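You operate a simulated robot arm through the tools that you are given. There is no shell and no other tool. Be economical: measure what you need, move in short steps, check, and stop when the job is done.

You run a simulated robot arm. Do the job below in one go: nothing can be reset, and whatever is moved stays where it is left.

Task
Set the machine up as the pink job card says.
Fine: stitch dial, both tension knobs and the pressure knob.

The check looks at the end state, three seconds after you hand in, the way a careful person would. Anything else that was tipped, shoved, dropped, spilled or broken makes it a failure.

Robot
A 7-joint arm with a two-finger parallel gripper, fixed in place. Base frame: the origin is at the foot of the arm, x ahead of it, y to its left, z up; the work surface is at about z = 0.43. Readings come in m, degrees, newtons and seconds.
With the tool pointing down near the work surface it reaches from about 0.1 to 0.86 m from the base axis. Its first joint turns from -115.0 to 115.0 degrees. Payload 3.91 kg.
The tool frame sits at the grasp point between the pads (the TCP): z along the fingers, y along the line on which they close. The tips reach 0.03 m beyond it. Largest opening 0.11 m; finger width 0.02, thickness 0.01; the body of the gripper, 0.048 by 0.112 m, starts 0.055 m behind the TCP.
Orientation is that of the tool frame in the base frame, as a unit quaternion [w, x, y, z]. With the fingers straight down and closing along the base's y, the tool's x points along the base's -x, its y along +y and its z along -z.

Tools
- The arm moves only by the tool arm_command. Its argument "commands" is a list of rows, each a list of 3 entries, a list of its own where there are three numbers: the shift along the base's x, y, z in m, then the turn, a rotation vector about the base's x, y, z in degrees, then the finger opening in m, from 0 to 0.11. In form: [[[dx, dy, dz], [wx, wy, wz], fingers], ...]. A call has 1 to 8 rows; each row is the pose to reach, as a shift and turn from the pose commanded when the call began. Rows are played at 5 a second. More than 0.05 m and 8.6 degrees between two rows, or a gripper value outside its range, and nothing of the call is played. A pose out of reach is approached as far as the arm can. The call stops where the force on the tool passes 40 N (or 10 N more than at its start, if that is more) or the arm is blocked; 0.2 s more then pass. Each finger travels about 0.153 m/s and halts on what it meets, pressing with about 37 N; the grip force reading is that of the motor and also rises with nothing between the fingers. The clock runs only during rows and for 0.2 s after the last one: add rows that repeat a pose to give the fingers time. The reply holds the time, the measured pose of the TCP, the force on the tool along the base axes, the opening and the grip force, in the units named above and with some noise, with the torque about the TCP (base axes, N m) and any sound that the robot's microphone picked up.
- Cameras (640 x 400 px; columns grow to the right, rows downward): "scene" is fixed at [0.3926, -0.4989, 1.2806]; the picture's right is [0.77, -0.63, 0.00], its down [-0.43, -0.53, -0.73] and it looks along [0.46, 0.56, -0.69] (base axes); focal length 227 px, centre (320, 200). "wrist" rides on the gripper at [0.072, 0.017, -0.103] in the tool frame; the picture's right is [-0.23, 0.97, 0.00], its down [-0.76, -0.18, -0.62] and it looks along [-0.61, -0.14, 0.78] (tool axes); focal length 222 px, centre (320, 200). There is no depth. A picture from a camera that has moved, and an enlarged one, comes with that camera's place and axes in the base frame and with its lens. The place of the scene camera against the robot may be out by one fixed shift of up to 0.012 m in any direction.
- grab_frame(camera): a new picture of that camera. No time passes.
- slide_trunk(by): slides the trunk up (or, below 0, down) by that many m; the arm rides with it, the base frame stays. It gives what a move gives, with no picture.
- inspect(camera, box): a new picture of the part [left, top, right, bottom] of that camera's present view, enlarged. No time passes.
- close_job(): hands the job in; it is judged then, once.

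Work in short steps. Places have to be worked out from the pictures, the camera data and where the tool is seen: move nearer, look again, correct. Check each grasp and each placing, and mend what went wrong. You have 120 turns and 84 pictures in all, those below and enlarged ones among them. Open the gripper and draw the arm clear of the work before you hand the job in, unless the task says otherwise; then end with one line.

The tools are called by a JSON object that holds its "api" and its "payload". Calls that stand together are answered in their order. arm_command: Moves the arm, as the interface text tells. Its arguments: {"type":"object","properties":{"commands":{"type":"array","items":{"type":"array"}}},"required":["commands"]} The other tools are called the same way: slide_trunk (by) slides the trunk up or down; grab_frame (camera) takes a picture; inspect (camera, box) takes an enlarged picture of a part of a camera's view; close_job () hands the job in.

At the start:

```text
time: 0.0
ee_pos: [0.6651, -0.0427, 1.0661]
tcp_rot: [0.0, -0.001, 1.0, 0.0]
contact_force: [-0.2, -0.5, 0.0]
torque: [-0.03, -0.01, 0.0]
width: 0.11
finger_force: 0.1
trunk travel left (down, up): [-0.575, 0.415]
```

scene: 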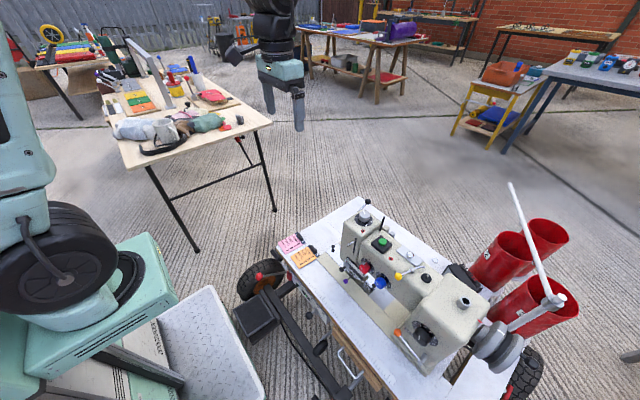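
wrist: 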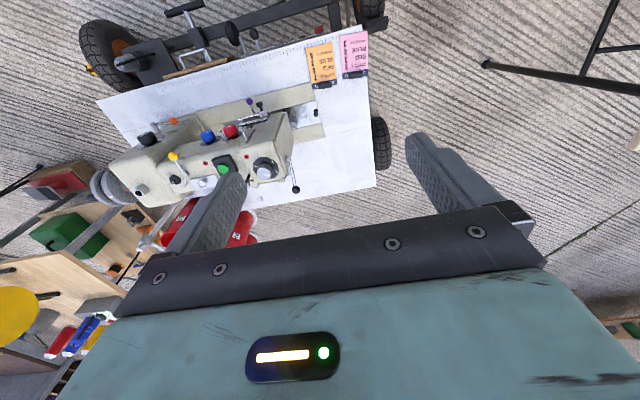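

I see a sewing machine on a table with pink and orange cards. First I enlarge the cards and the machine.

{"api": "inspect", "payload": {"camera": "wrist", "box": [290, 20, 390, 100]}}

{"api": "inspect", "payload": {"camera": "scene", "box": [270, 190, 510, 390]}}

{"api": "inspect", "payload": {"camera": "wrist", "box": [90, 80, 330, 220]}}

```text
5.00 times, centred on (340, 60) of wrist
camera zoom: at [0.5935, -0.026, 1.1704], right [0.23, 0.97, 0.0], down [0.76, -0.18, 0.62], along [0.61, -0.14, -0.78], focal length 1111 px, centre (220, 900)
```

zoom: 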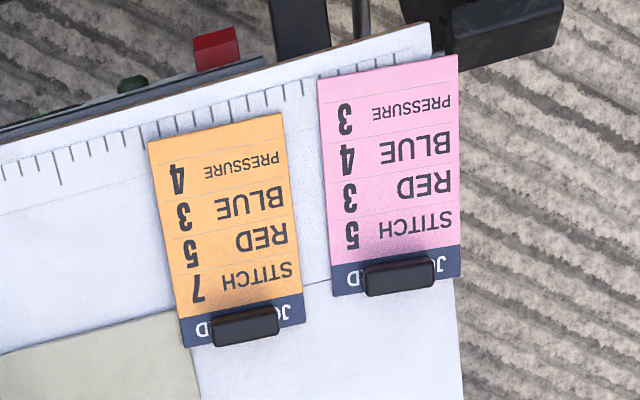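

```text
2.00 times, centred on (390, 290) of scene
camera zoom: at [0.3926, -0.4989, 1.2806], right [0.77, -0.63, 0.0], down [-0.43, -0.53, -0.73], along [0.46, 0.56, -0.69], focal length 454 px, centre (180, 20)
```

zoom: 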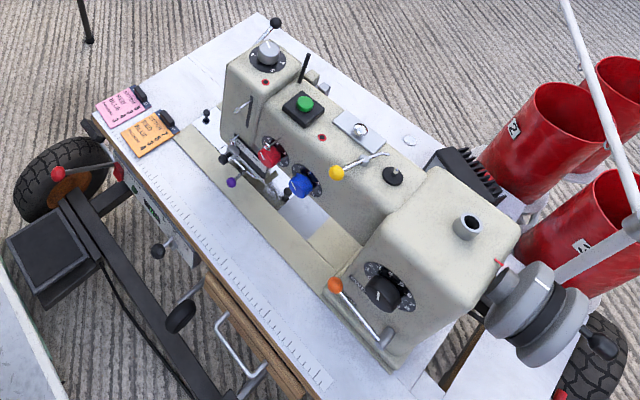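

```text
2.67 times, centred on (210, 150) of wrist
camera zoom: at [0.5935, -0.026, 1.1704], right [0.23, 0.97, 0.0], down [0.76, -0.18, 0.62], along [0.61, -0.14, -0.78], focal length 592 px, centre (613, 333)
```

zoom: 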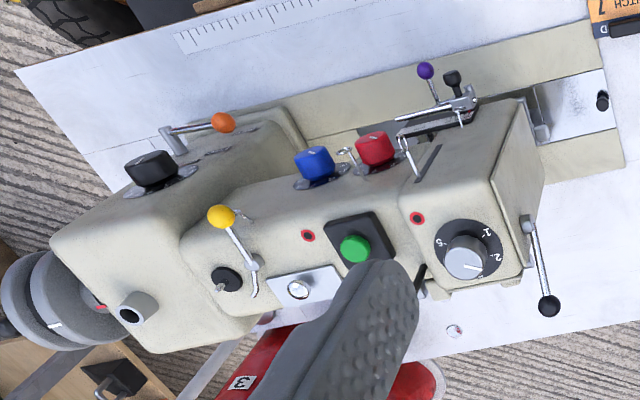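

The pink card reads STITCH 5, RED 3, BLUE 4, PRESSURE 3. I estimate the knobs at: red (0.75,-0.29,0.61), blue (0.75,-0.36,0.61), stitch (0.72,-0.52,0.61), pressure (0.82,-0.20,0.74). I move the wrist camera closer, tilting forward.

{"api": "arm_command", "payload": {"commands": [[[-0.01, -0.03, -0.035], [0, -4, 0], 0.11], [[-0.02, -0.06, -0.07], [0, -8, 0], 0.11], [[-0.03, -0.09, -0.105], [0, -12, 0], 0.11], [[-0.04, -0.12, -0.14], [0, -16, 0], 0.11], [[-0.05, -0.15, -0.175], [0, -20, 0], 0.11], [[-0.06, -0.18, -0.21], [0, -24, 0], 0.11], [[-0.07, -0.21, -0.245], [0, -27, 0], 0.11], [[-0.08, -0.24, -0.28], [0, -30, 0], 0.11]]}}

{"api": "grab_frame", "payload": {"camera": "wrist"}}

```text
time: 1.8
ee_pos: [0.5849, -0.283, 0.7877]
tcp_rot: [0.26, -0.001, 0.966, 0.001]
contact_force: [0.3, 0.4, -0.2]
torque: [-0.02, 0.03, -0.01]
width: 0.1103
finger_force: 0.1
trunk travel left (down, up): [-0.575, 0.415]
```

```text
78 pictures are left
camera wrist: at [0.4711, -0.2669, 0.8413], right [0.19, 0.97, 0.11], down [0.35, -0.18, 0.92], along [0.92, -0.14, -0.37], focal length 222 px, centre (320, 200)
```

wrist: 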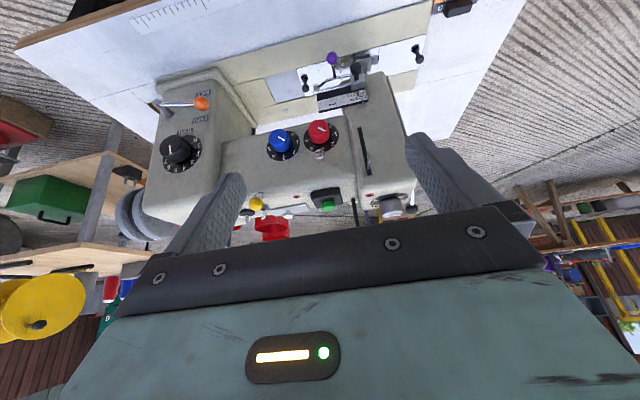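

Good view of the front. I enlarge the knobs.

{"api": "inspect", "payload": {"camera": "wrist", "box": [255, 105, 351, 165]}}

{"api": "inspect", "payload": {"camera": "wrist", "box": [140, 80, 236, 180]}}

{"api": "inspect", "payload": {"camera": "wrist", "box": [290, 50, 434, 225]}}

```text
6.67 times, centred on (303, 135) of wrist
camera zoom: at [0.4711, -0.2669, 0.8413], right [0.19, 0.97, 0.11], down [0.35, -0.18, 0.92], along [0.92, -0.14, -0.37], focal length 1481 px, centre (433, 633)
```

zoom: 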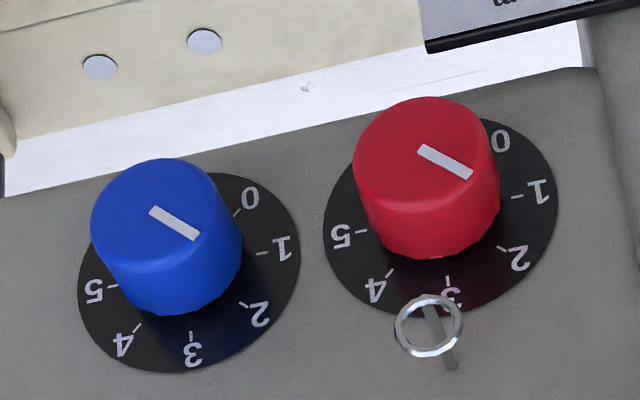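

```text
4.00 times, centred on (188, 130) of wrist
camera zoom: at [0.4711, -0.2669, 0.8413], right [0.19, 0.97, 0.11], down [0.35, -0.18, 0.92], along [0.92, -0.14, -0.37], focal length 888 px, centre (848, 480)
```

zoom: 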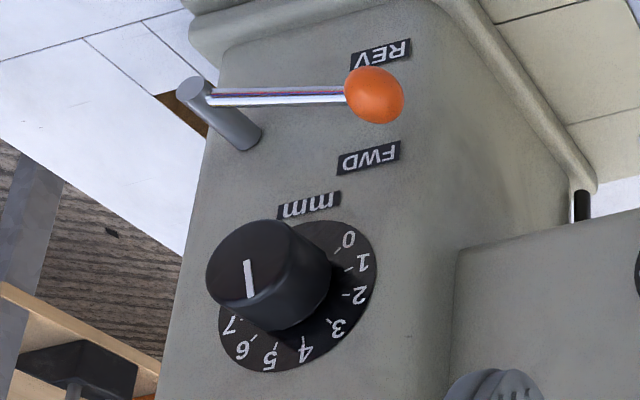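

```text
2.29 times, centred on (362, 138) of wrist
camera zoom: at [0.4711, -0.2669, 0.8413], right [0.19, 0.97, 0.11], down [0.35, -0.18, 0.92], along [0.92, -0.14, -0.37], focal length 508 px, centre (224, 343)
```

zoom: 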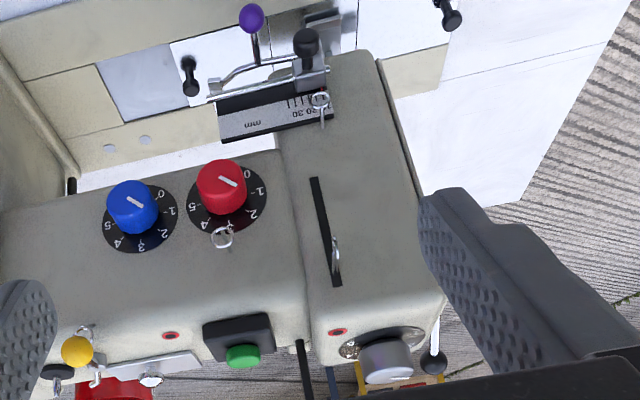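

Knobs red and blue point at about 2, ticks about 45° apart (clockwise increases). The front faces base -x. I bring the tool horizontal, pointing +x, in front of the red knob for a square view.

{"api": "arm_command", "payload": {"commands": [[[-0.02, -0.002, -0.02], [0, -7.5, 0], 0.07], [[-0.03, -0.004, -0.04], [0, -15, 0], 0.07], [[-0.04, -0.006, -0.06], [0, -22.5, 0], 0.07], [[-0.04, -0.008, -0.08], [0, -30, 0], 0.07], [[-0.04, -0.01, -0.105], [0, -37.5, 0], 0.07], [[-0.04, -0.012, -0.13], [0, -45, 0], 0.07], [[-0.04, -0.014, -0.155], [0, -52.5, 0], 0.07], [[-0.04, -0.014, -0.178], [0, -60, 0], 0.07]]}}

{"api": "grab_frame", "payload": {"camera": "wrist"}}

```text
time: 3.6
ee_pos: [0.5446, -0.297, 0.6099]
tcp_rot: [0.708, -0.001, 0.707, 0.001]
contact_force: [0.9, 0.1, 0.1]
torque: [-0.01, 0.05, 0.02]
width: 0.07
finger_force: 0.0
out of reach, approached as far as the arm can: row 2, 3
trunk travel left (down, up): [-0.575, 0.415]
```

```text
74 pictures are left
camera wrist: at [0.4419, -0.2807, 0.5367], right [0.0, 0.97, 0.23], down [-0.62, -0.18, 0.76], along [0.78, -0.14, 0.61], focal length 222 px, centre (320, 200)
```

wrist: 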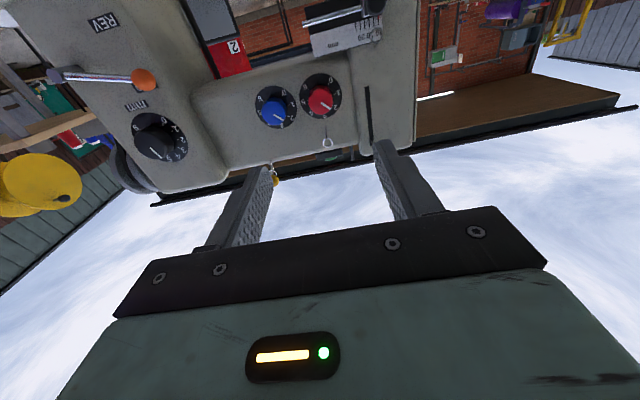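

Good: the tool is horizontal. I enlarge all three dials.

{"api": "inspect", "payload": {"camera": "wrist", "box": [250, 65, 350, 155]}}

{"api": "inspect", "payload": {"camera": "wrist", "box": [110, 90, 210, 170]}}

```text
4.44 times, centred on (300, 110) of wrist
camera zoom: at [0.4419, -0.2807, 0.5367], right [0.0, 0.97, 0.23], down [-0.62, -0.18, 0.76], along [0.78, -0.14, 0.61], focal length 987 px, centre (409, 600)
```

zoom: 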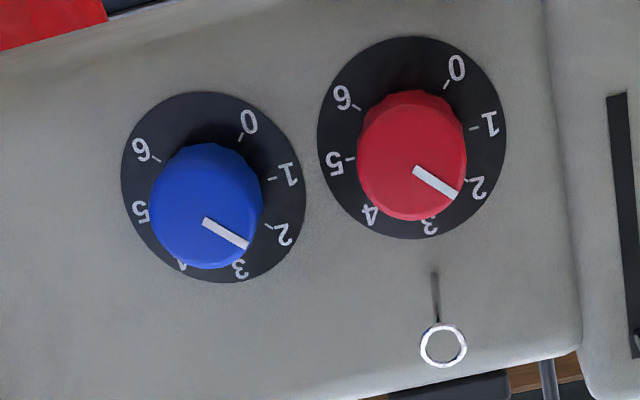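

```text
5.00 times, centred on (160, 130) of wrist
camera zoom: at [0.4419, -0.2807, 0.5367], right [0.0, 0.97, 0.23], down [-0.62, -0.18, 0.76], along [0.78, -0.14, 0.61], focal length 1111 px, centre (1120, 550)
```

zoom: 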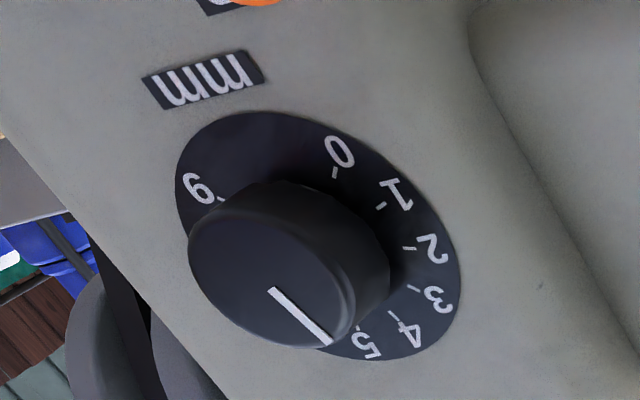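

Geometry is consistent: dial face at x≈0.769, knob fronts at x≈0.743, red centre (y,z)=(-0.297,0.614), blue (-0.362,0.614). Red and blue both at 2 (45°/unit), stitch at about 4 (30°/unit). I pre-turn by -22° and approach red, stopping just short.

{"api": "arm_command", "payload": {"commands": [[[0.03, 0, 0.004], [-7, 0, 0], 0.056], [[0.06, 0, 0.004], [-14, 0, 0], 0.056], [[0.09, 0, 0.004], [-22, 0, 0], 0.056], [[0.12, 0, 0.004], [-22, 0, 0], 0.056], [[0.15, 0, 0.004], [-22, 0, 0], 0.056]]}}

{"api": "grab_frame", "payload": {"camera": "wrist"}}

{"api": "inspect", "payload": {"camera": "scene", "box": [310, 200, 470, 360]}}

```text
time: 4.8
ee_pos: [0.6936, -0.2984, 0.611]
tcp_rot: [0.694, -0.134, 0.694, -0.135]
contact_force: [0.0, -0.1, -0.5]
torque: [0.0, 0.01, -0.02]
width: 0.056
finger_force: 0.0
trunk travel left (down, up): [-0.575, 0.415]
```

```text
71 pictures are left
camera wrist: at [0.5914, -0.31, 0.5389], right [0.0, 0.99, -0.15], down [-0.62, 0.12, 0.77], along [0.78, 0.1, 0.62], focal length 222 px, centre (320, 200)
```

wrist: 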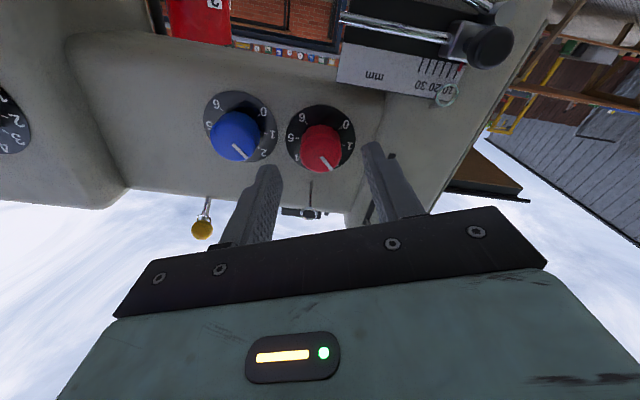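

```text
2.50 times, centred on (390, 280) of scene
camera zoom: at [0.3926, -0.4989, 1.2806], right [0.77, -0.63, 0.0], down [-0.43, -0.53, -0.73], along [0.46, 0.56, -0.69], focal length 567 px, centre (145, 0)
```

zoom: 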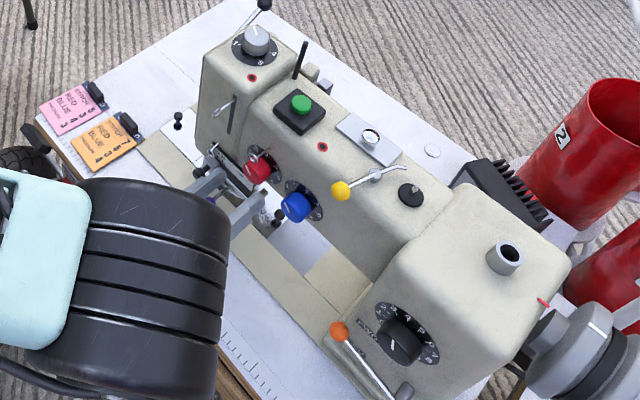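

Centre estimate from this view is (-0.2965, 0.613); the TCP reads (-0.298,0.611). I nudge by about 1.5 mm, go in to x≈0.735, and begin closing gently.

{"api": "arm_command", "payload": {"commands": [[[0.015, 0.0015, 0.0015], [0, 0, 0], 0.056], [[0.03, 0.0015, 0.0015], [0, 0, 0], 0.056], [[0.041, 0.0015, 0.0015], [0, 0, 0], 0.056], [[0.041, 0.0015, 0.0015], [0, 0, 0], 0.045]]}}

{"api": "grab_frame", "payload": {"camera": "wrist"}}

```text
time: 5.8
ee_pos: [0.735, -0.2981, 0.6124]
tcp_rot: [0.694, -0.136, 0.694, -0.134]
contact_force: [-9.3, -1.6, 2.4]
torque: [-0.14, -0.12, 0.11]
width: 0.045
finger_force: 0.1
trunk travel left (down, up): [-0.575, 0.415]
```

```text
69 pictures are left
camera wrist: at [0.6325, -0.3083, 0.5405], right [0.0, 0.99, -0.15], down [-0.62, 0.12, 0.77], along [0.78, 0.1, 0.62], focal length 222 px, centre (320, 200)
```

wrist: 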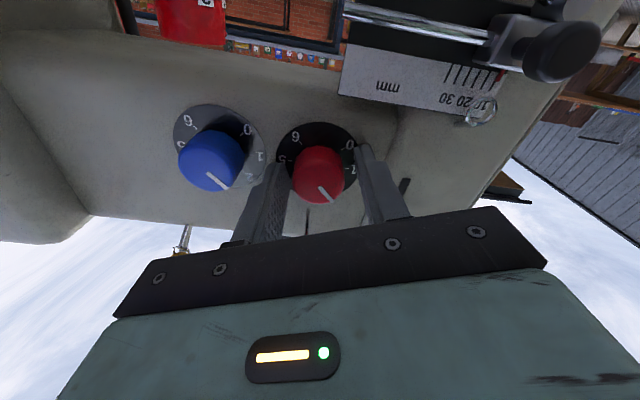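

Tips seem to touch the dial face (-9 N). I back off 4 mm and close to 0.036.

{"api": "arm_command", "payload": {"commands": [[[-0.004, 0, 0], [0, 0, 0], 0.045], [[-0.004, 0, 0], [0, 0, 0], 0.04], [[-0.004, 0, 0], [0, 0, 0], 0.036]]}}

{"api": "inspect", "payload": {"camera": "wrist", "box": [230, 100, 430, 225]}}

```text
time: 6.6
ee_pos: [0.7313, -0.2955, 0.6136]
tcp_rot: [0.694, -0.135, 0.694, -0.135]
contact_force: [0.3, 0.0, -0.3]
torque: [0.04, 0.03, -0.02]
width: 0.0359
finger_force: 0.2
trunk travel left (down, up): [-0.575, 0.415]
```

```text
3.20 times, centred on (330, 162) of wrist
camera zoom: at [0.6292, -0.3073, 0.5404], right [0.0, 0.99, -0.15], down [-0.62, 0.12, 0.77], along [0.78, 0.1, 0.62], focal length 711 px, centre (288, 320)
```

zoom: 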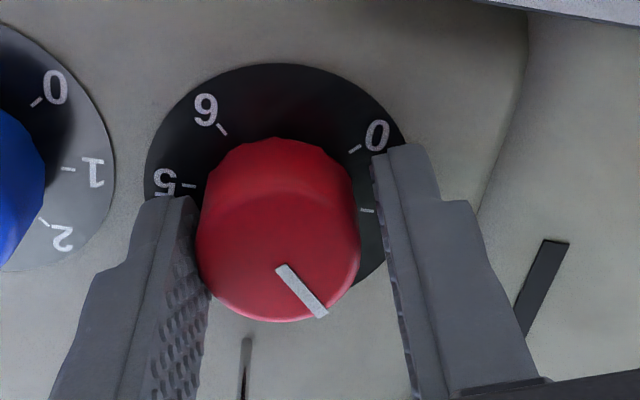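

The -y finger nearly touches while the other side has ~4.5 mm gap, so I shift 2 mm along the closing line, then close.

{"api": "arm_command", "payload": {"commands": [[[0, -0.002, 0.0008], [0, 0, 0], 0.036], [[0, -0.002, 0.0008], [0, 0, 0], 0.032], [[0, -0.002, 0.0008], [0, 0, 0], 0.029], [[0, -0.002, 0.0008], [0, 0, 0], 0.026]]}}

{"api": "inspect", "payload": {"camera": "wrist", "box": [230, 100, 430, 225]}}

```text
time: 7.6
ee_pos: [0.7305, -0.2978, 0.6151]
tcp_rot: [0.694, -0.136, 0.694, -0.134]
contact_force: [2.5, -4.4, 3.2]
torque: [-0.01, 0.55, 0.3]
width: 0.0314
finger_force: 44.8
trunk travel left (down, up): [-0.575, 0.415]
```

```text
3.20 times, centred on (330, 162) of wrist
camera zoom: at [0.6293, -0.309, 0.5415], right [0.0, 0.99, -0.15], down [-0.62, 0.12, 0.77], along [0.78, 0.1, 0.62], focal length 711 px, centre (288, 320)
```

zoom: 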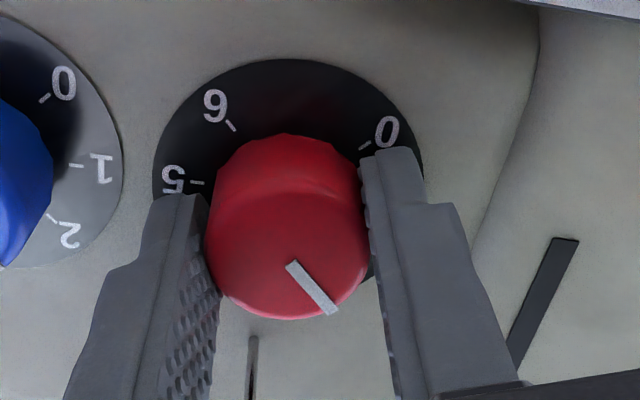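

Gripped at 0.0314 m with small side forces. I turn +45° clockwise about x.

{"api": "arm_command", "payload": {"commands": [[[0, -0.002, 0.001], [7.5, 0, 0], 0.026], [[0, -0.002, 0.001], [15, 0, 0], 0.026], [[0, -0.002, 0.001], [22.5, 0, 0], 0.026], [[0, -0.002, 0.001], [30, 0, 0], 0.026], [[0, -0.002, 0.001], [37.5, 0, 0], 0.026], [[0, -0.002, 0.001], [45, 0, 0], 0.026], [[0, -0.002, 0.001], [45, 0, 0], 0.026]]}}

{"api": "inspect", "payload": {"camera": "wrist", "box": [230, 100, 430, 225]}}

```text
time: 9.2
ee_pos: [0.7325, -0.2965, 0.6141]
tcp_rot: [0.692, 0.142, 0.694, 0.142]
contact_force: [-13.5, 13.7, -5.3]
torque: [0.02, 0.23, -0.06]
width: 0.0315
finger_force: 45.3
trunk travel left (down, up): [-0.575, 0.415]
```

```text
3.20 times, centred on (330, 162) of wrist
camera zoom: at [0.6291, -0.254, 0.5553], right [0.0, 0.81, 0.59], down [-0.62, -0.46, 0.63], along [0.78, -0.37, 0.5], focal length 711 px, centre (288, 320)
```

zoom: 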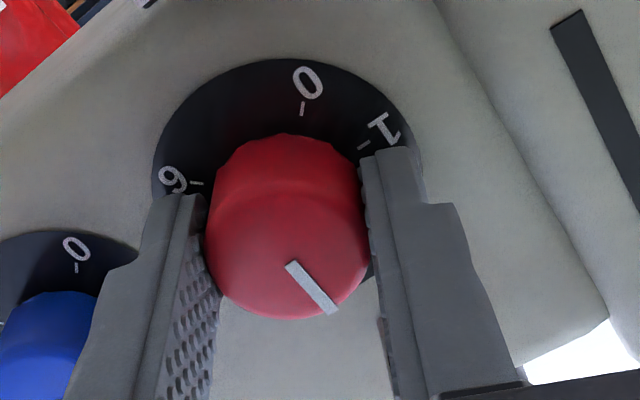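

The knob followed through 45°. I release and back out to view.

{"api": "arm_command", "payload": {"commands": [[[0, 0, 0], [0, 0, 0], 0.034], [[0, 0, 0], [0, 0, 0], 0.05], [[-0.02, 0, 0], [0, 0, 0], 0.05], [[-0.06, 0, 0], [-8, 0, 0], 0.05], [[-0.09, -0.01, 0], [-16, 0, 0], 0.05], [[-0.12, -0.03, 0], [-23, 0, 0], 0.05]]}}

{"api": "inspect", "payload": {"camera": "wrist", "box": [260, 70, 400, 170]}}

```text
time: 10.6
ee_pos: [0.6142, -0.3299, 0.6174]
tcp_rot: [0.707, -0.001, 0.707, 0.0]
contact_force: [0.0, -0.1, -0.4]
torque: [-0.01, 0.04, -0.01]
width: 0.0499
finger_force: 0.0
trunk travel left (down, up): [-0.575, 0.415]
```

```text
4.00 times, centred on (330, 120) of wrist
camera zoom: at [0.5109, -0.3129, 0.5451], right [0.0, 0.97, 0.22], down [-0.62, -0.18, 0.76], along [0.78, -0.14, 0.61], focal length 888 px, centre (280, 520)
```

zoom: 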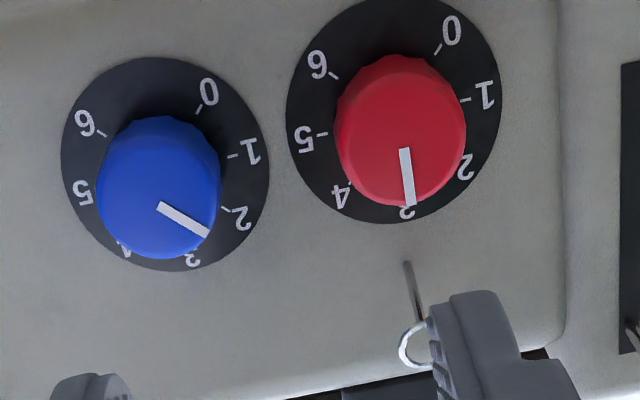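

Red reads 3. Now blue: pre-turn to -45° and approach.

{"api": "arm_command", "payload": {"commands": [[[0.01, -0.01, -0.002], [-8, 0, 0], 0.05], [[0.02, -0.02, -0.002], [-16, 0, 0], 0.05], [[0.03, -0.033, -0.002], [-24, 0, 0], 0.05], [[0.05, -0.033, -0.002], [-32, 0, 0], 0.05], [[0.07, -0.033, -0.002], [-40, 0, 0], 0.05], [[0.085, -0.033, -0.002], [-45, 0, 0], 0.05]]}}

{"api": "inspect", "payload": {"camera": "wrist", "box": [230, 80, 430, 205]}}

```text
time: 12.0
ee_pos: [0.6967, -0.3615, 0.6124]
tcp_rot: [0.653, -0.271, 0.653, -0.272]
contact_force: [0.1, -0.2, -0.3]
torque: [0.02, -0.02, 0.0]
width: 0.0501
finger_force: 0.0
trunk travel left (down, up): [-0.575, 0.415]
```

```text
3.20 times, centred on (330, 142) of wrist
camera zoom: at [0.5951, -0.4002, 0.5501], right [0.0, 0.85, -0.53], down [-0.62, 0.41, 0.66], along [0.78, 0.33, 0.53], focal length 711 px, centre (288, 384)
```

zoom: 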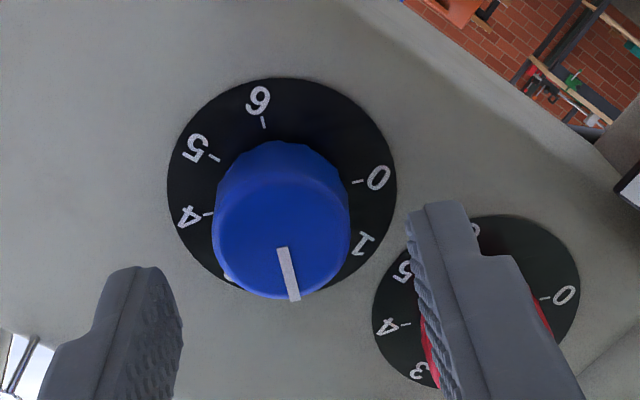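

I advance to x≈0.731 with a 2 mm upward correction and check centring.

{"api": "arm_command", "payload": {"commands": [[[0.012, 0, 0.002], [0, 0, 0], 0.05], [[0.024, 0, 0.002], [0, 0, 0], 0.05], [[0.034, 0, 0.002], [0, 0, 0], 0.045], [[0.034, 0, 0.002], [0, 0, 0], 0.037]]}}

{"api": "inspect", "payload": {"camera": "wrist", "box": [230, 100, 430, 225]}}

```text
time: 13.0
ee_pos: [0.7338, -0.362, 0.6142]
tcp_rot: [0.653, -0.27, 0.653, -0.271]
contact_force: [0.6, -0.2, 0.4]
torque: [0.03, 0.02, 0.0]
width: 0.037
finger_force: 0.1
trunk travel left (down, up): [-0.575, 0.415]
```

```text
3.20 times, centred on (330, 162) of wrist
camera zoom: at [0.6306, -0.4017, 0.5518], right [0.0, 0.85, -0.53], down [-0.62, 0.41, 0.66], along [0.78, 0.33, 0.53], focal length 711 px, centre (288, 320)
```

zoom: 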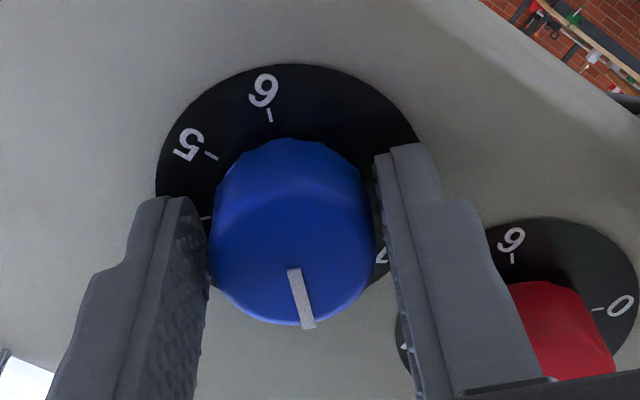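

Nearly centred; close and turn the first 60°.

{"api": "arm_command", "payload": {"commands": [[[0, 0, 0], [0, 0, 0], 0.033], [[0, 0, 0], [0, 0, 0], 0.026], [[0, 0, 0], [0, 0, 0], 0.026]]}}

{"api": "arm_command", "payload": {"commands": [[[0, 0, 0], [7.5, 0, 0], 0.026], [[0, 0, 0], [15, 0, 0], 0.026], [[0, 0, 0], [22.5, 0, 0], 0.026], [[0, 0, 0], [30, 0, 0], 0.026], [[0, 0, 0], [37.5, 0, 0], 0.026], [[0, 0, 0], [45, 0, 0], 0.026], [[0, 0, 0], [45, 0, 0], 0.026]]}}

{"api": "inspect", "payload": {"camera": "wrist", "box": [230, 100, 430, 225]}}

```text
time: 13.8
ee_pos: [0.7327, -0.3628, 0.6132]
tcp_rot: [0.653, -0.271, 0.653, -0.27]
contact_force: [1.6, 3.8, -4.5]
torque: [-0.01, -0.07, -0.19]
width: 0.0307
finger_force: 45.2
trunk travel left (down, up): [-0.575, 0.415]
```

```text
time: 15.4
ee_pos: [0.7334, -0.3632, 0.6145]
tcp_rot: [0.706, 0.0, 0.708, 0.001]
contact_force: [22.5, 7.1, -22.3]
torque: [0.01, 1.06, -0.19]
width: 0.0309
finger_force: 45.0
trunk travel left (down, up): [-0.575, 0.415]
```

```text
3.20 times, centred on (330, 162) of wrist
camera zoom: at [0.6302, -0.3448, 0.5425], right [0.0, 0.97, 0.23], down [-0.62, -0.18, 0.76], along [0.78, -0.14, 0.6], focal length 711 px, centre (288, 320)
```

zoom: 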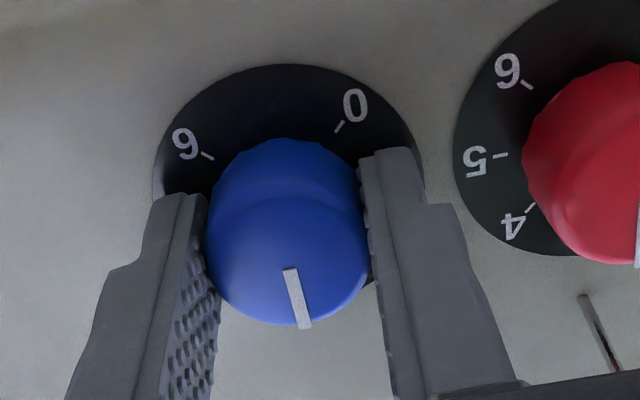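

The knob turned with the fingers. Continue another 45° with a tiny relief shift.

{"api": "arm_command", "payload": {"commands": [[[0.0007, 0, -0.001], [7.5, 0, 0], 0.026], [[0.0007, 0, -0.001], [15, 0, 0], 0.026], [[0.0007, 0, -0.001], [22.5, 0, 0], 0.026], [[0.0007, 0, -0.001], [30, 0, 0], 0.026], [[0.0007, 0, -0.001], [37.5, 0, 0], 0.026], [[0.0007, 0, -0.001], [45, 0, 0], 0.026], [[0.0007, 0, -0.001], [45, 0, 0], 0.026]]}}

{"api": "inspect", "payload": {"camera": "wrist", "box": [230, 100, 430, 225]}}

```text
time: 17.0
ee_pos: [0.733, -0.3623, 0.6138]
tcp_rot: [0.653, 0.271, 0.653, 0.271]
contact_force: [16.1, 18.6, -6.6]
torque: [-0.01, -0.44, -0.53]
width: 0.031
finger_force: 44.7
trunk travel left (down, up): [-0.575, 0.415]
```

```text
3.20 times, centred on (330, 162) of wrist
camera zoom: at [0.6302, -0.2985, 0.5754], right [0.0, 0.53, 0.85], down [-0.62, -0.67, 0.41], along [0.78, -0.53, 0.33], focal length 711 px, centre (288, 320)
```

zoom: 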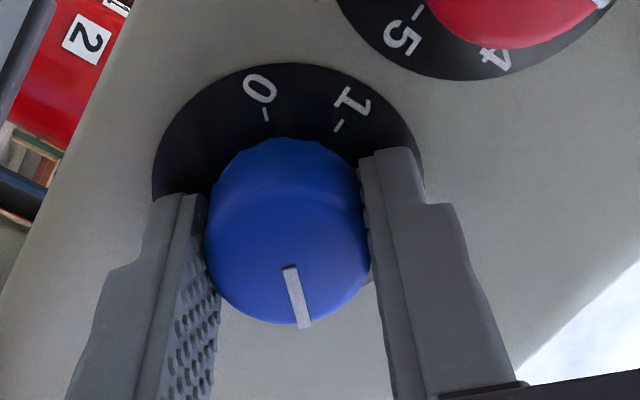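

Blue done; release, back straight out, level the tool and look.

{"api": "arm_command", "payload": {"commands": [[[0, 0, 0], [0, 0, 0], 0.036], [[0, 0, 0], [0, 0, 0], 0.05], [[-0.03, 0, 0], [0, 0, 0], 0.05], [[-0.07, 0, 0], [-8, 0, 0], 0.05], [[-0.11, -0.01, 0], [-16, 0, 0], 0.05], [[-0.15, -0.03, 0], [-24, 0, 0], 0.05], [[-0.17, -0.05, 0], [-32, 0, 0], 0.05], [[-0.18, -0.07, 0], [-40, 0, 0], 0.05]]}}

{"api": "grab_frame", "payload": {"camera": "wrist"}}

{"api": "inspect", "payload": {"camera": "wrist", "box": [270, 60, 410, 160]}}

```text
time: 18.8
ee_pos: [0.5552, -0.4324, 0.6131]
tcp_rot: [0.706, 0.031, 0.707, 0.03]
contact_force: [0.4, 0.8, -0.2]
torque: [-0.02, 0.02, 0.0]
width: 0.0501
finger_force: 0.1
trunk travel left (down, up): [-0.575, 0.415]
```

```text
60 pictures are left
camera wrist: at [0.4516, -0.4092, 0.5425], right [0.0, 0.95, 0.31], down [-0.62, -0.24, 0.74], along [0.78, -0.19, 0.59], focal length 222 px, centre (320, 200)
```

wrist: 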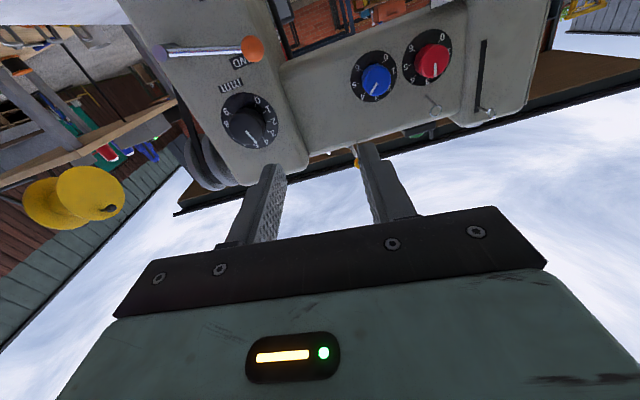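

```text
4.00 times, centred on (340, 110) of wrist
camera zoom: at [0.4516, -0.4092, 0.5425], right [0.0, 0.95, 0.31], down [-0.62, -0.24, 0.74], along [0.78, -0.19, 0.59], focal length 888 px, centre (240, 560)
```

zoom: 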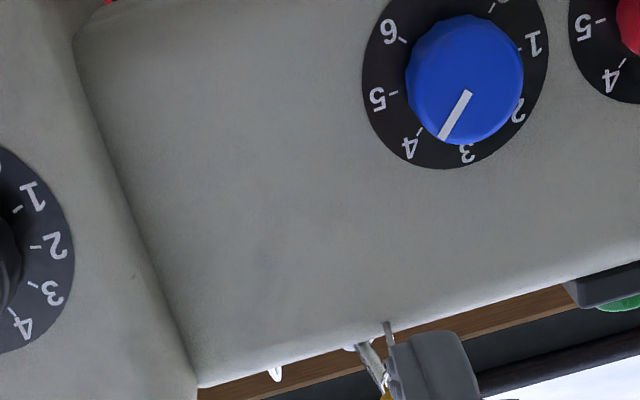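

Blue reads 4 (134°). Now the stitch dial, enlarged from here.

{"api": "inspect", "payload": {"camera": "wrist", "box": [190, 70, 310, 170]}}

```text
4.00 times, centred on (250, 120) of wrist
camera zoom: at [0.4516, -0.4092, 0.5425], right [0.0, 0.95, 0.31], down [-0.62, -0.24, 0.74], along [0.78, -0.19, 0.59], focal length 888 px, centre (600, 520)
```

zoom: 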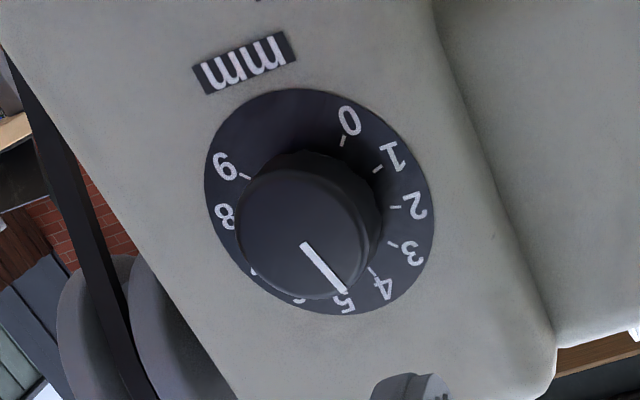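

Stitch is at 4 with 30°/unit; dial face x≈0.739, centre (-0.526,0.611), knob diameter ≈0.039. I approach with a -15° pre-turn, clear of the orange lever (z≈0.54).

{"api": "arm_command", "payload": {"commands": [[[0.0, -0.03, -0.001], [-7, 0, 0], 0.062], [[0.0, -0.06, -0.001], [-14, 0, 0], 0.062], [[0.02, -0.0935, -0.0015], [-20, 0, 0], 0.062], [[0.06, -0.0935, -0.0015], [-20, 0, 0], 0.062], [[0.1, -0.0935, -0.0015], [-20, 0, 0], 0.062]]}}

{"api": "grab_frame", "payload": {"camera": "wrist"}}

{"api": "inspect", "payload": {"camera": "wrist", "box": [230, 80, 430, 205]}}

```text
time: 20.0
ee_pos: [0.653, -0.5301, 0.6119]
tcp_rot: [0.701, -0.093, 0.701, -0.093]
contact_force: [-0.1, 0.0, -0.8]
torque: [0.0, 0.02, 0.04]
width: 0.0618
finger_force: 0.1
trunk travel left (down, up): [-0.575, 0.415]
```

```text
57 pictures are left
camera wrist: at [0.5505, -0.5316, 0.5378], right [0.0, 1.0, -0.03], down [-0.62, 0.03, 0.78], along [0.78, 0.02, 0.62], focal length 222 px, centre (320, 200)
```

wrist: 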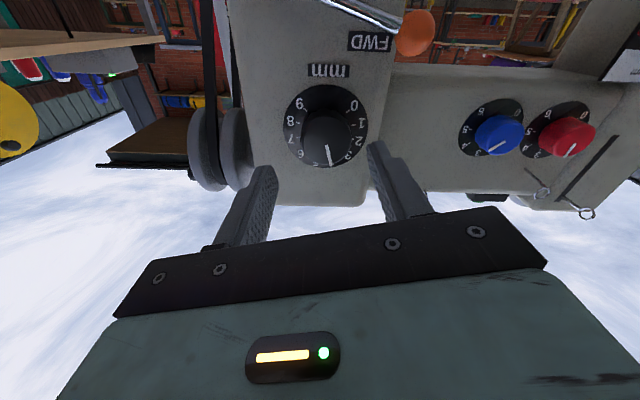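

```text
3.20 times, centred on (330, 142) of wrist
camera zoom: at [0.5505, -0.5316, 0.5378], right [0.0, 1.0, -0.03], down [-0.62, 0.03, 0.78], along [0.78, 0.02, 0.62], focal length 711 px, centre (288, 384)
```

zoom: 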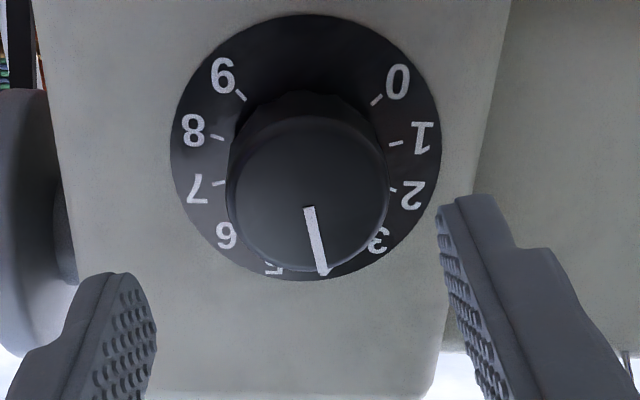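

Centre is about (-0.525,0.609); I correct +5 mm y, -2 mm z and go in, partially closing.

{"api": "arm_command", "payload": {"commands": [[[0.015, 0.005, -0.002], [0, 0, 0], 0.062], [[0.03, 0.005, -0.002], [0, 0, 0], 0.062], [[0.044, 0.005, -0.002], [0, 0, 0], 0.058], [[0.05, 0.005, -0.002], [0, 0, 0], 0.052], [[0.05, 0.005, -0.002], [0, 0, 0], 0.046]]}}

{"api": "inspect", "payload": {"camera": "wrist", "box": [230, 100, 430, 225]}}

```text
time: 21.2
ee_pos: [0.7025, -0.5218, 0.6113]
tcp_rot: [0.701, -0.093, 0.701, -0.092]
contact_force: [-1.2, -0.5, -1.3]
torque: [0.0, 0.01, 0.0]
width: 0.0462
finger_force: 0.0
trunk travel left (down, up): [-0.575, 0.415]
```

```text
3.20 times, centred on (330, 162) of wrist
camera zoom: at [0.5996, -0.524, 0.5371], right [0.0, 1.0, -0.03], down [-0.62, 0.03, 0.78], along [0.78, 0.02, 0.62], focal length 711 px, centre (288, 320)
```

zoom: 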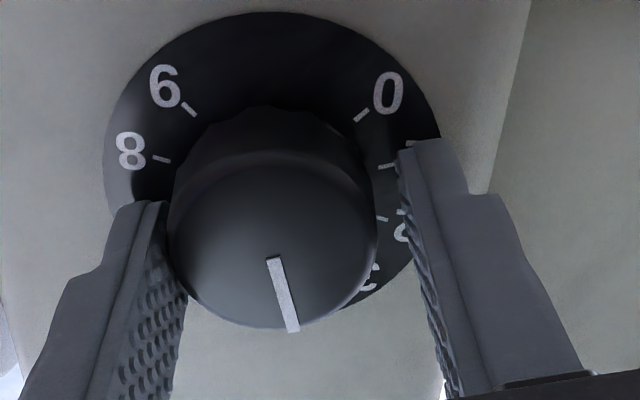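

Slightly off to +y; shift back 2.5 mm and close.

{"api": "arm_command", "payload": {"commands": [[[0, -0.0025, 0.0005], [0, 0, 0], 0.046], [[0, -0.0025, 0.0005], [0, 0, 0], 0.042], [[0, -0.0025, 0.0005], [0, 0, 0], 0.037], [[0, -0.0025, 0.0005], [0, 0, 0], 0.034]]}}

{"api": "inspect", "payload": {"camera": "wrist", "box": [230, 100, 430, 225]}}

```text
time: 22.2
ee_pos: [0.7018, -0.5238, 0.6126]
tcp_rot: [0.701, -0.093, 0.701, -0.092]
contact_force: [1.2, -2.7, 0.1]
torque: [-0.02, 0.15, -0.04]
width: 0.0383
finger_force: 45.6
trunk travel left (down, up): [-0.575, 0.415]
```

```text
3.20 times, centred on (330, 162) of wrist
camera zoom: at [0.5998, -0.5264, 0.538], right [0.0, 1.0, -0.03], down [-0.62, 0.03, 0.78], along [0.78, 0.02, 0.62], focal length 711 px, centre (288, 320)
```

zoom: 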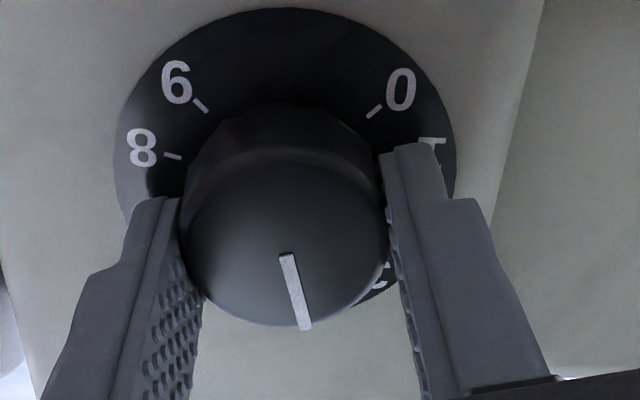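

Grip is good at 0.0383 m. Turn +30°.

{"api": "arm_command", "payload": {"commands": [[[0, 0, 0], [7.5, 0, 0], 0.034], [[0, 0, -0.0005], [15, 0, 0], 0.034], [[0, 0, -0.001], [22.5, 0, 0], 0.034], [[0, 0, -0.001], [30.3, 0, 0], 0.034], [[0, 0, -0.001], [30.3, 0, 0], 0.034]]}}

{"api": "inspect", "payload": {"camera": "wrist", "box": [230, 100, 430, 225]}}

```text
time: 23.4
ee_pos: [0.7018, -0.525, 0.6112]
tcp_rot: [0.701, 0.094, 0.7, 0.093]
contact_force: [11.6, -17.6, 1.7]
torque: [-0.07, 0.77, 0.33]
width: 0.0388
finger_force: 45.5
trunk travel left (down, up): [-0.575, 0.415]
```

```text
3.20 times, centred on (330, 162) of wrist
camera zoom: at [0.5999, -0.4897, 0.5468], right [0.0, 0.88, 0.48], down [-0.62, -0.37, 0.69], along [0.78, -0.3, 0.55], focal length 711 px, centre (288, 320)
```

zoom: 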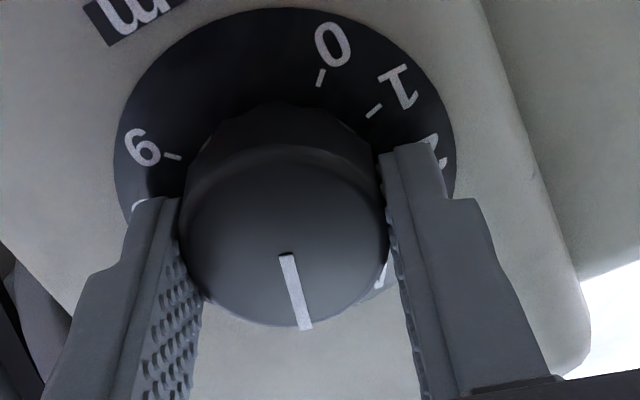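

Turned with the fingers. Release, back straight out and check the reading.

{"api": "arm_command", "payload": {"commands": [[[0, 0, 0], [0, 0, 0], 0.044], [[0, 0, 0], [0, 0, 0], 0.06], [[-0.03, 0, 0], [0, 0, 0], 0.06], [[-0.07, 0, 0], [-5, 0, 0], 0.06], [[-0.11, 0, 0], [-10, 0, 0], 0.06], [[-0.15, 0.01, 0], [-15, 0, 0], 0.06]]}}

{"api": "grab_frame", "payload": {"camera": "wrist"}}

{"api": "inspect", "payload": {"camera": "wrist", "box": [270, 60, 390, 160]}}

```text
time: 24.8
ee_pos: [0.5521, -0.5113, 0.6128]
tcp_rot: [0.707, 0.001, 0.707, 0.002]
contact_force: [-0.5, -0.5, 0.0]
torque: [-0.01, 0.03, 0.0]
width: 0.06
finger_force: 0.0
trunk travel left (down, up): [-0.575, 0.415]
```

```text
52 pictures are left
camera wrist: at [0.4496, -0.4951, 0.5404], right [0.0, 0.97, 0.23], down [-0.62, -0.18, 0.76], along [0.78, -0.14, 0.61], focal length 222 px, centre (320, 200)
```

wrist: 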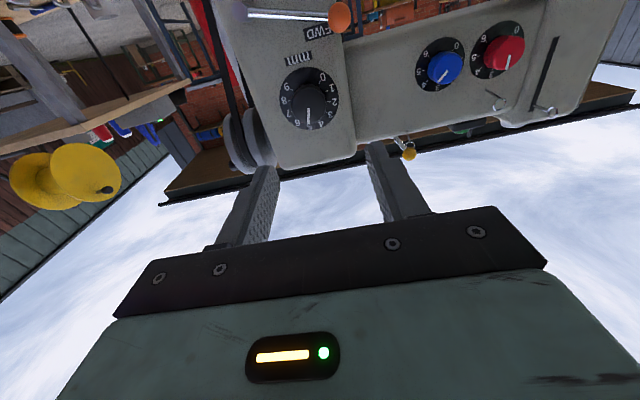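

```text
4.00 times, centred on (330, 110) of wrist
camera zoom: at [0.4496, -0.4951, 0.5404], right [0.0, 0.97, 0.23], down [-0.62, -0.18, 0.76], along [0.78, -0.14, 0.61], focal length 888 px, centre (280, 560)
```

zoom: 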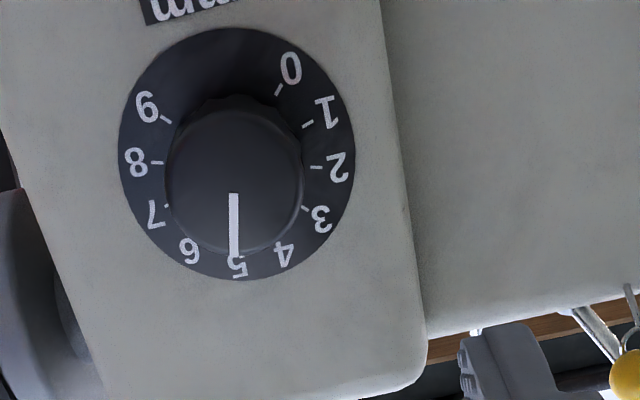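

Stitch reads 5 (104°). Next the pressure knob on top: I raise and turn the tool back down.

{"api": "arm_command", "payload": {"commands": [[[-0.01, 0.01, 0.045], [0, 4, 0], 0.06], [[-0.01, 0.03, 0.085], [0, 11, 0], 0.06], [[0.0, 0.05, 0.125], [0, 18, 0], 0.06], [[0.01, 0.07, 0.165], [0, 25, 0], 0.06], [[0.02, 0.09, 0.2], [0, 32, 0], 0.06], [[0.03, 0.11, 0.235], [0, 39, 0], 0.06], [[0.05, 0.13, 0.265], [0, 46, 0], 0.06], [[0.07, 0.15, 0.295], [0, 53, 0], 0.06]]}}

{"api": "arm_command", "payload": {"commands": [[[0.01, 0.03, 0.01], [0, 7, 0], 0.06], [[0.02, 0.06, 0.02], [0, 14, 0], 0.06], [[0.04, 0.09, 0.03], [0, 21, 0], 0.06], [[0.06, 0.12, 0.03], [0, 28, 0], 0.06], [[0.07, 0.14, 0.03], [0, 35, 0], 0.06], [[0.08, 0.15, 0.03], [0, 37, 0], 0.06]]}}

{"api": "grab_frame", "payload": {"camera": "wrist"}}

```text
time: 26.6
ee_pos: [0.6252, -0.3628, 0.9061]
tcp_rot: [0.317, 0.002, 0.948, 0.0]
contact_force: [-0.4, -0.3, 0.1]
torque: [0.05, 0.03, 0.05]
width: 0.06
finger_force: 0.0
trunk travel left (down, up): [-0.575, 0.415]
```

```text
time: 28.0
ee_pos: [0.7024, -0.2138, 0.9349]
tcp_rot: [-0.001, 0.003, 1.0, -0.001]
contact_force: [0.7, -0.6, 0.0]
torque: [0.01, 0.01, 0.0]
width: 0.0599
finger_force: 0.2
trunk travel left (down, up): [-0.575, 0.415]
```

```text
50 pictures are left
camera wrist: at [0.6311, -0.196, 1.039], right [0.23, 0.97, 0.0], down [0.76, -0.18, 0.62], along [0.61, -0.14, -0.78], focal length 222 px, centre (320, 200)
```

wrist: 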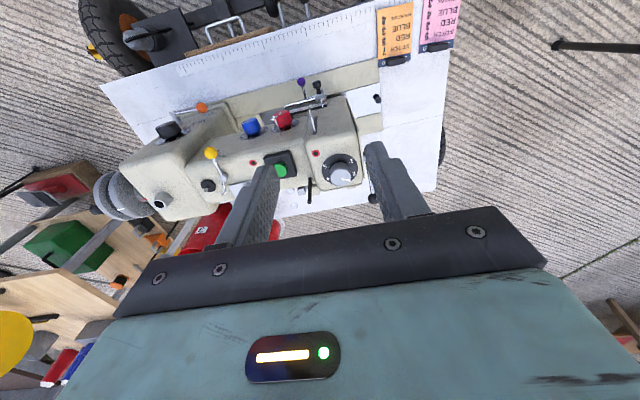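

Enlarge the pressure knob area, from both cameras.

{"api": "inspect", "payload": {"camera": "wrist", "box": [280, 120, 400, 215]}}

{"api": "inspect", "payload": {"camera": "scene", "box": [320, 190, 420, 260]}}

```text
4.21 times, centred on (340, 168) of wrist
camera zoom: at [0.6311, -0.196, 1.039], right [0.23, 0.97, 0.0], down [0.76, -0.18, 0.62], along [0.61, -0.14, -0.78], focal length 935 px, centre (236, 337)
```

zoom: 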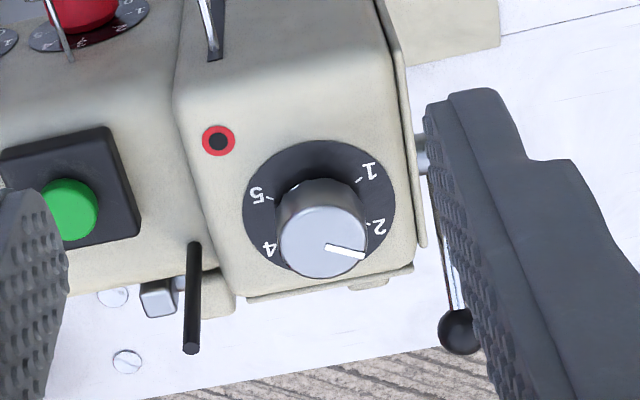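

```text
5.71 times, centred on (370, 225) of scene
camera zoom: at [0.3926, -0.4989, 1.2806], right [0.77, -0.63, 0.0], down [-0.43, -0.53, -0.73], along [0.46, 0.56, -0.69], focal length 1296 px, centre (34, 57)
```

zoom: 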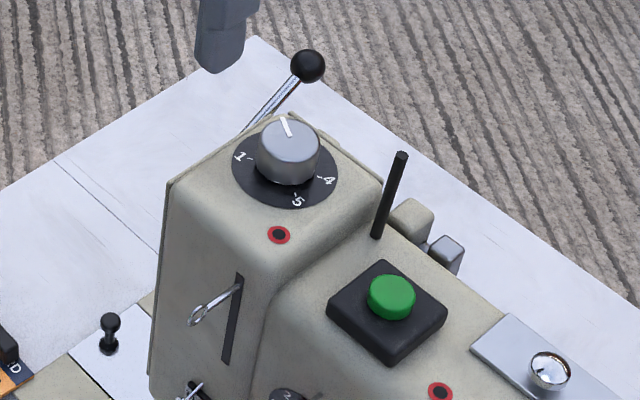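

Pressure points at 2; ticks are 60° apart with 3 straight to the rear, so it needs 60° clockwise from above. Knob is near (0.829,-0.207), top z≈0.739. I move above it with a +30° pre-turn, high enough to be clear.

{"api": "arm_command", "payload": {"commands": [[[0.02, 0.0, -0.01], [0, 0, 6], 0.055], [[0.04, 0.003, -0.02], [0, 0, 12], 0.055], [[0.06, 0.005, -0.04], [0, 0, 18], 0.055], [[0.08, 0.007, -0.06], [0, 0, 24], 0.055], [[0.1, 0.007, -0.08], [0, 0, 30], 0.055], [[0.125, 0.007, -0.1], [0, 0, 30], 0.055], [[0.125, 0.007, -0.12], [0, 0, 30], 0.055]]}}

{"api": "grab_frame", "payload": {"camera": "wrist"}}

{"api": "inspect", "payload": {"camera": "scene", "box": [300, 150, 430, 260]}}

```text
time: 29.6
ee_pos: [0.8301, -0.2072, 0.8149]
tcp_rot: [0.0, -0.257, 0.966, 0.0]
contact_force: [-0.1, 0.0, 0.4]
torque: [0.05, -0.06, 0.01]
width: 0.0551
finger_force: 0.1
trunk travel left (down, up): [-0.575, 0.415]
```

```text
47 pictures are left
camera wrist: at [0.7591, -0.2276, 0.9186], right [-0.29, 0.96, 0.0], down [0.75, 0.22, 0.62], along [0.6, 0.18, -0.78], focal length 222 px, centre (320, 200)
```

wrist: 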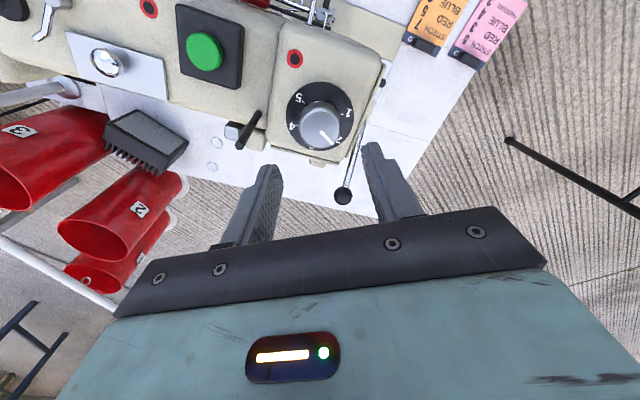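

```text
3.64 times, centred on (365, 205) of scene
camera zoom: at [0.3926, -0.4989, 1.2806], right [0.77, -0.63, 0.0], down [-0.43, -0.53, -0.73], along [0.46, 0.56, -0.69], focal length 825 px, centre (156, 182)
```

zoom: 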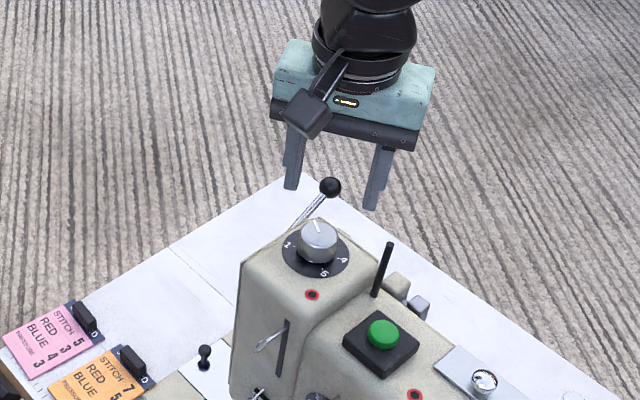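

Enlarging for the knob centre.

{"api": "inspect", "payload": {"camera": "wrist", "box": [270, 70, 370, 170]}}

```text
4.00 times, centred on (320, 120) of wrist
camera zoom: at [0.7591, -0.2276, 0.9186], right [-0.29, 0.96, 0.0], down [0.75, 0.22, 0.62], along [0.6, 0.18, -0.78], focal length 888 px, centre (320, 520)
```

zoom: 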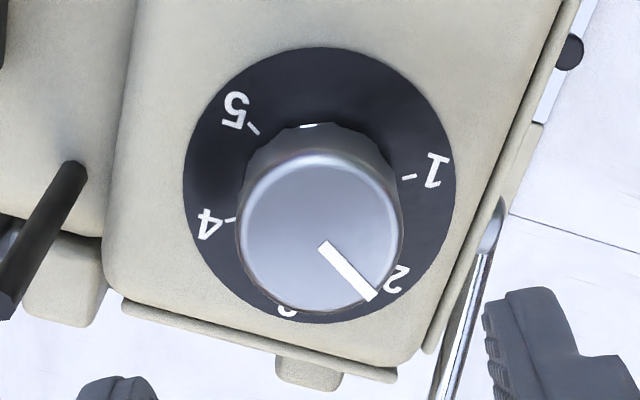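

Refined: knob (0.8187,-0.208), top z≈0.753, dial z≈0.73. I correct in xy first and descend to TCP z≈0.769.

{"api": "arm_command", "payload": {"commands": [[[-0.0115, -0.001, 0], [0, 0, 0], 0.055], [[-0.0115, -0.001, -0.015], [0, 0, 0], 0.055], [[-0.0115, -0.001, -0.03], [0, 0, 0], 0.055], [[-0.0115, -0.001, -0.038], [0, 0, 0], 0.05], [[-0.0115, -0.001, -0.045], [0, 0, 0], 0.045]]}}

{"api": "inspect", "payload": {"camera": "wrist", "box": [230, 100, 430, 225]}}

{"api": "inspect", "payload": {"camera": "scene", "box": [310, 170, 410, 260]}}

```text
time: 30.8
ee_pos: [0.8151, -0.2078, 0.7704]
tcp_rot: [0.0, -0.257, 0.966, 0.0]
contact_force: [-0.2, 0.5, 1.3]
torque: [-0.01, 0.01, -0.01]
width: 0.0451
finger_force: 0.0
trunk travel left (down, up): [-0.575, 0.415]
```

```text
3.20 times, centred on (330, 162) of wrist
camera zoom: at [0.7447, -0.229, 0.8741], right [-0.29, 0.96, 0.0], down [0.75, 0.22, 0.62], along [0.6, 0.18, -0.78], focal length 711 px, centre (288, 320)
```

zoom: 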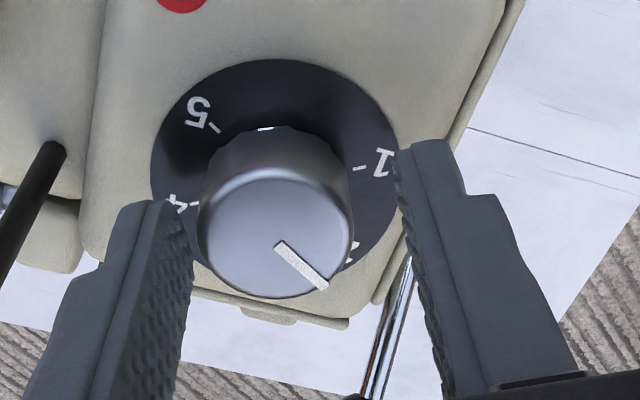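

```text
4.44 times, centred on (360, 215) of scene
camera zoom: at [0.3926, -0.4989, 1.2806], right [0.77, -0.63, 0.0], down [-0.43, -0.53, -0.73], along [0.46, 0.56, -0.69], focal length 1008 px, centre (142, 133)
```

zoom: 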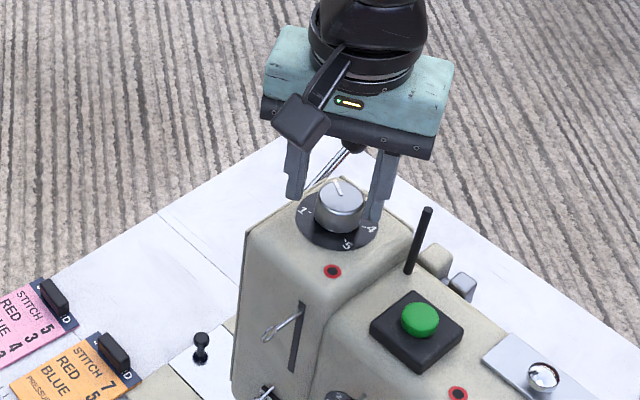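

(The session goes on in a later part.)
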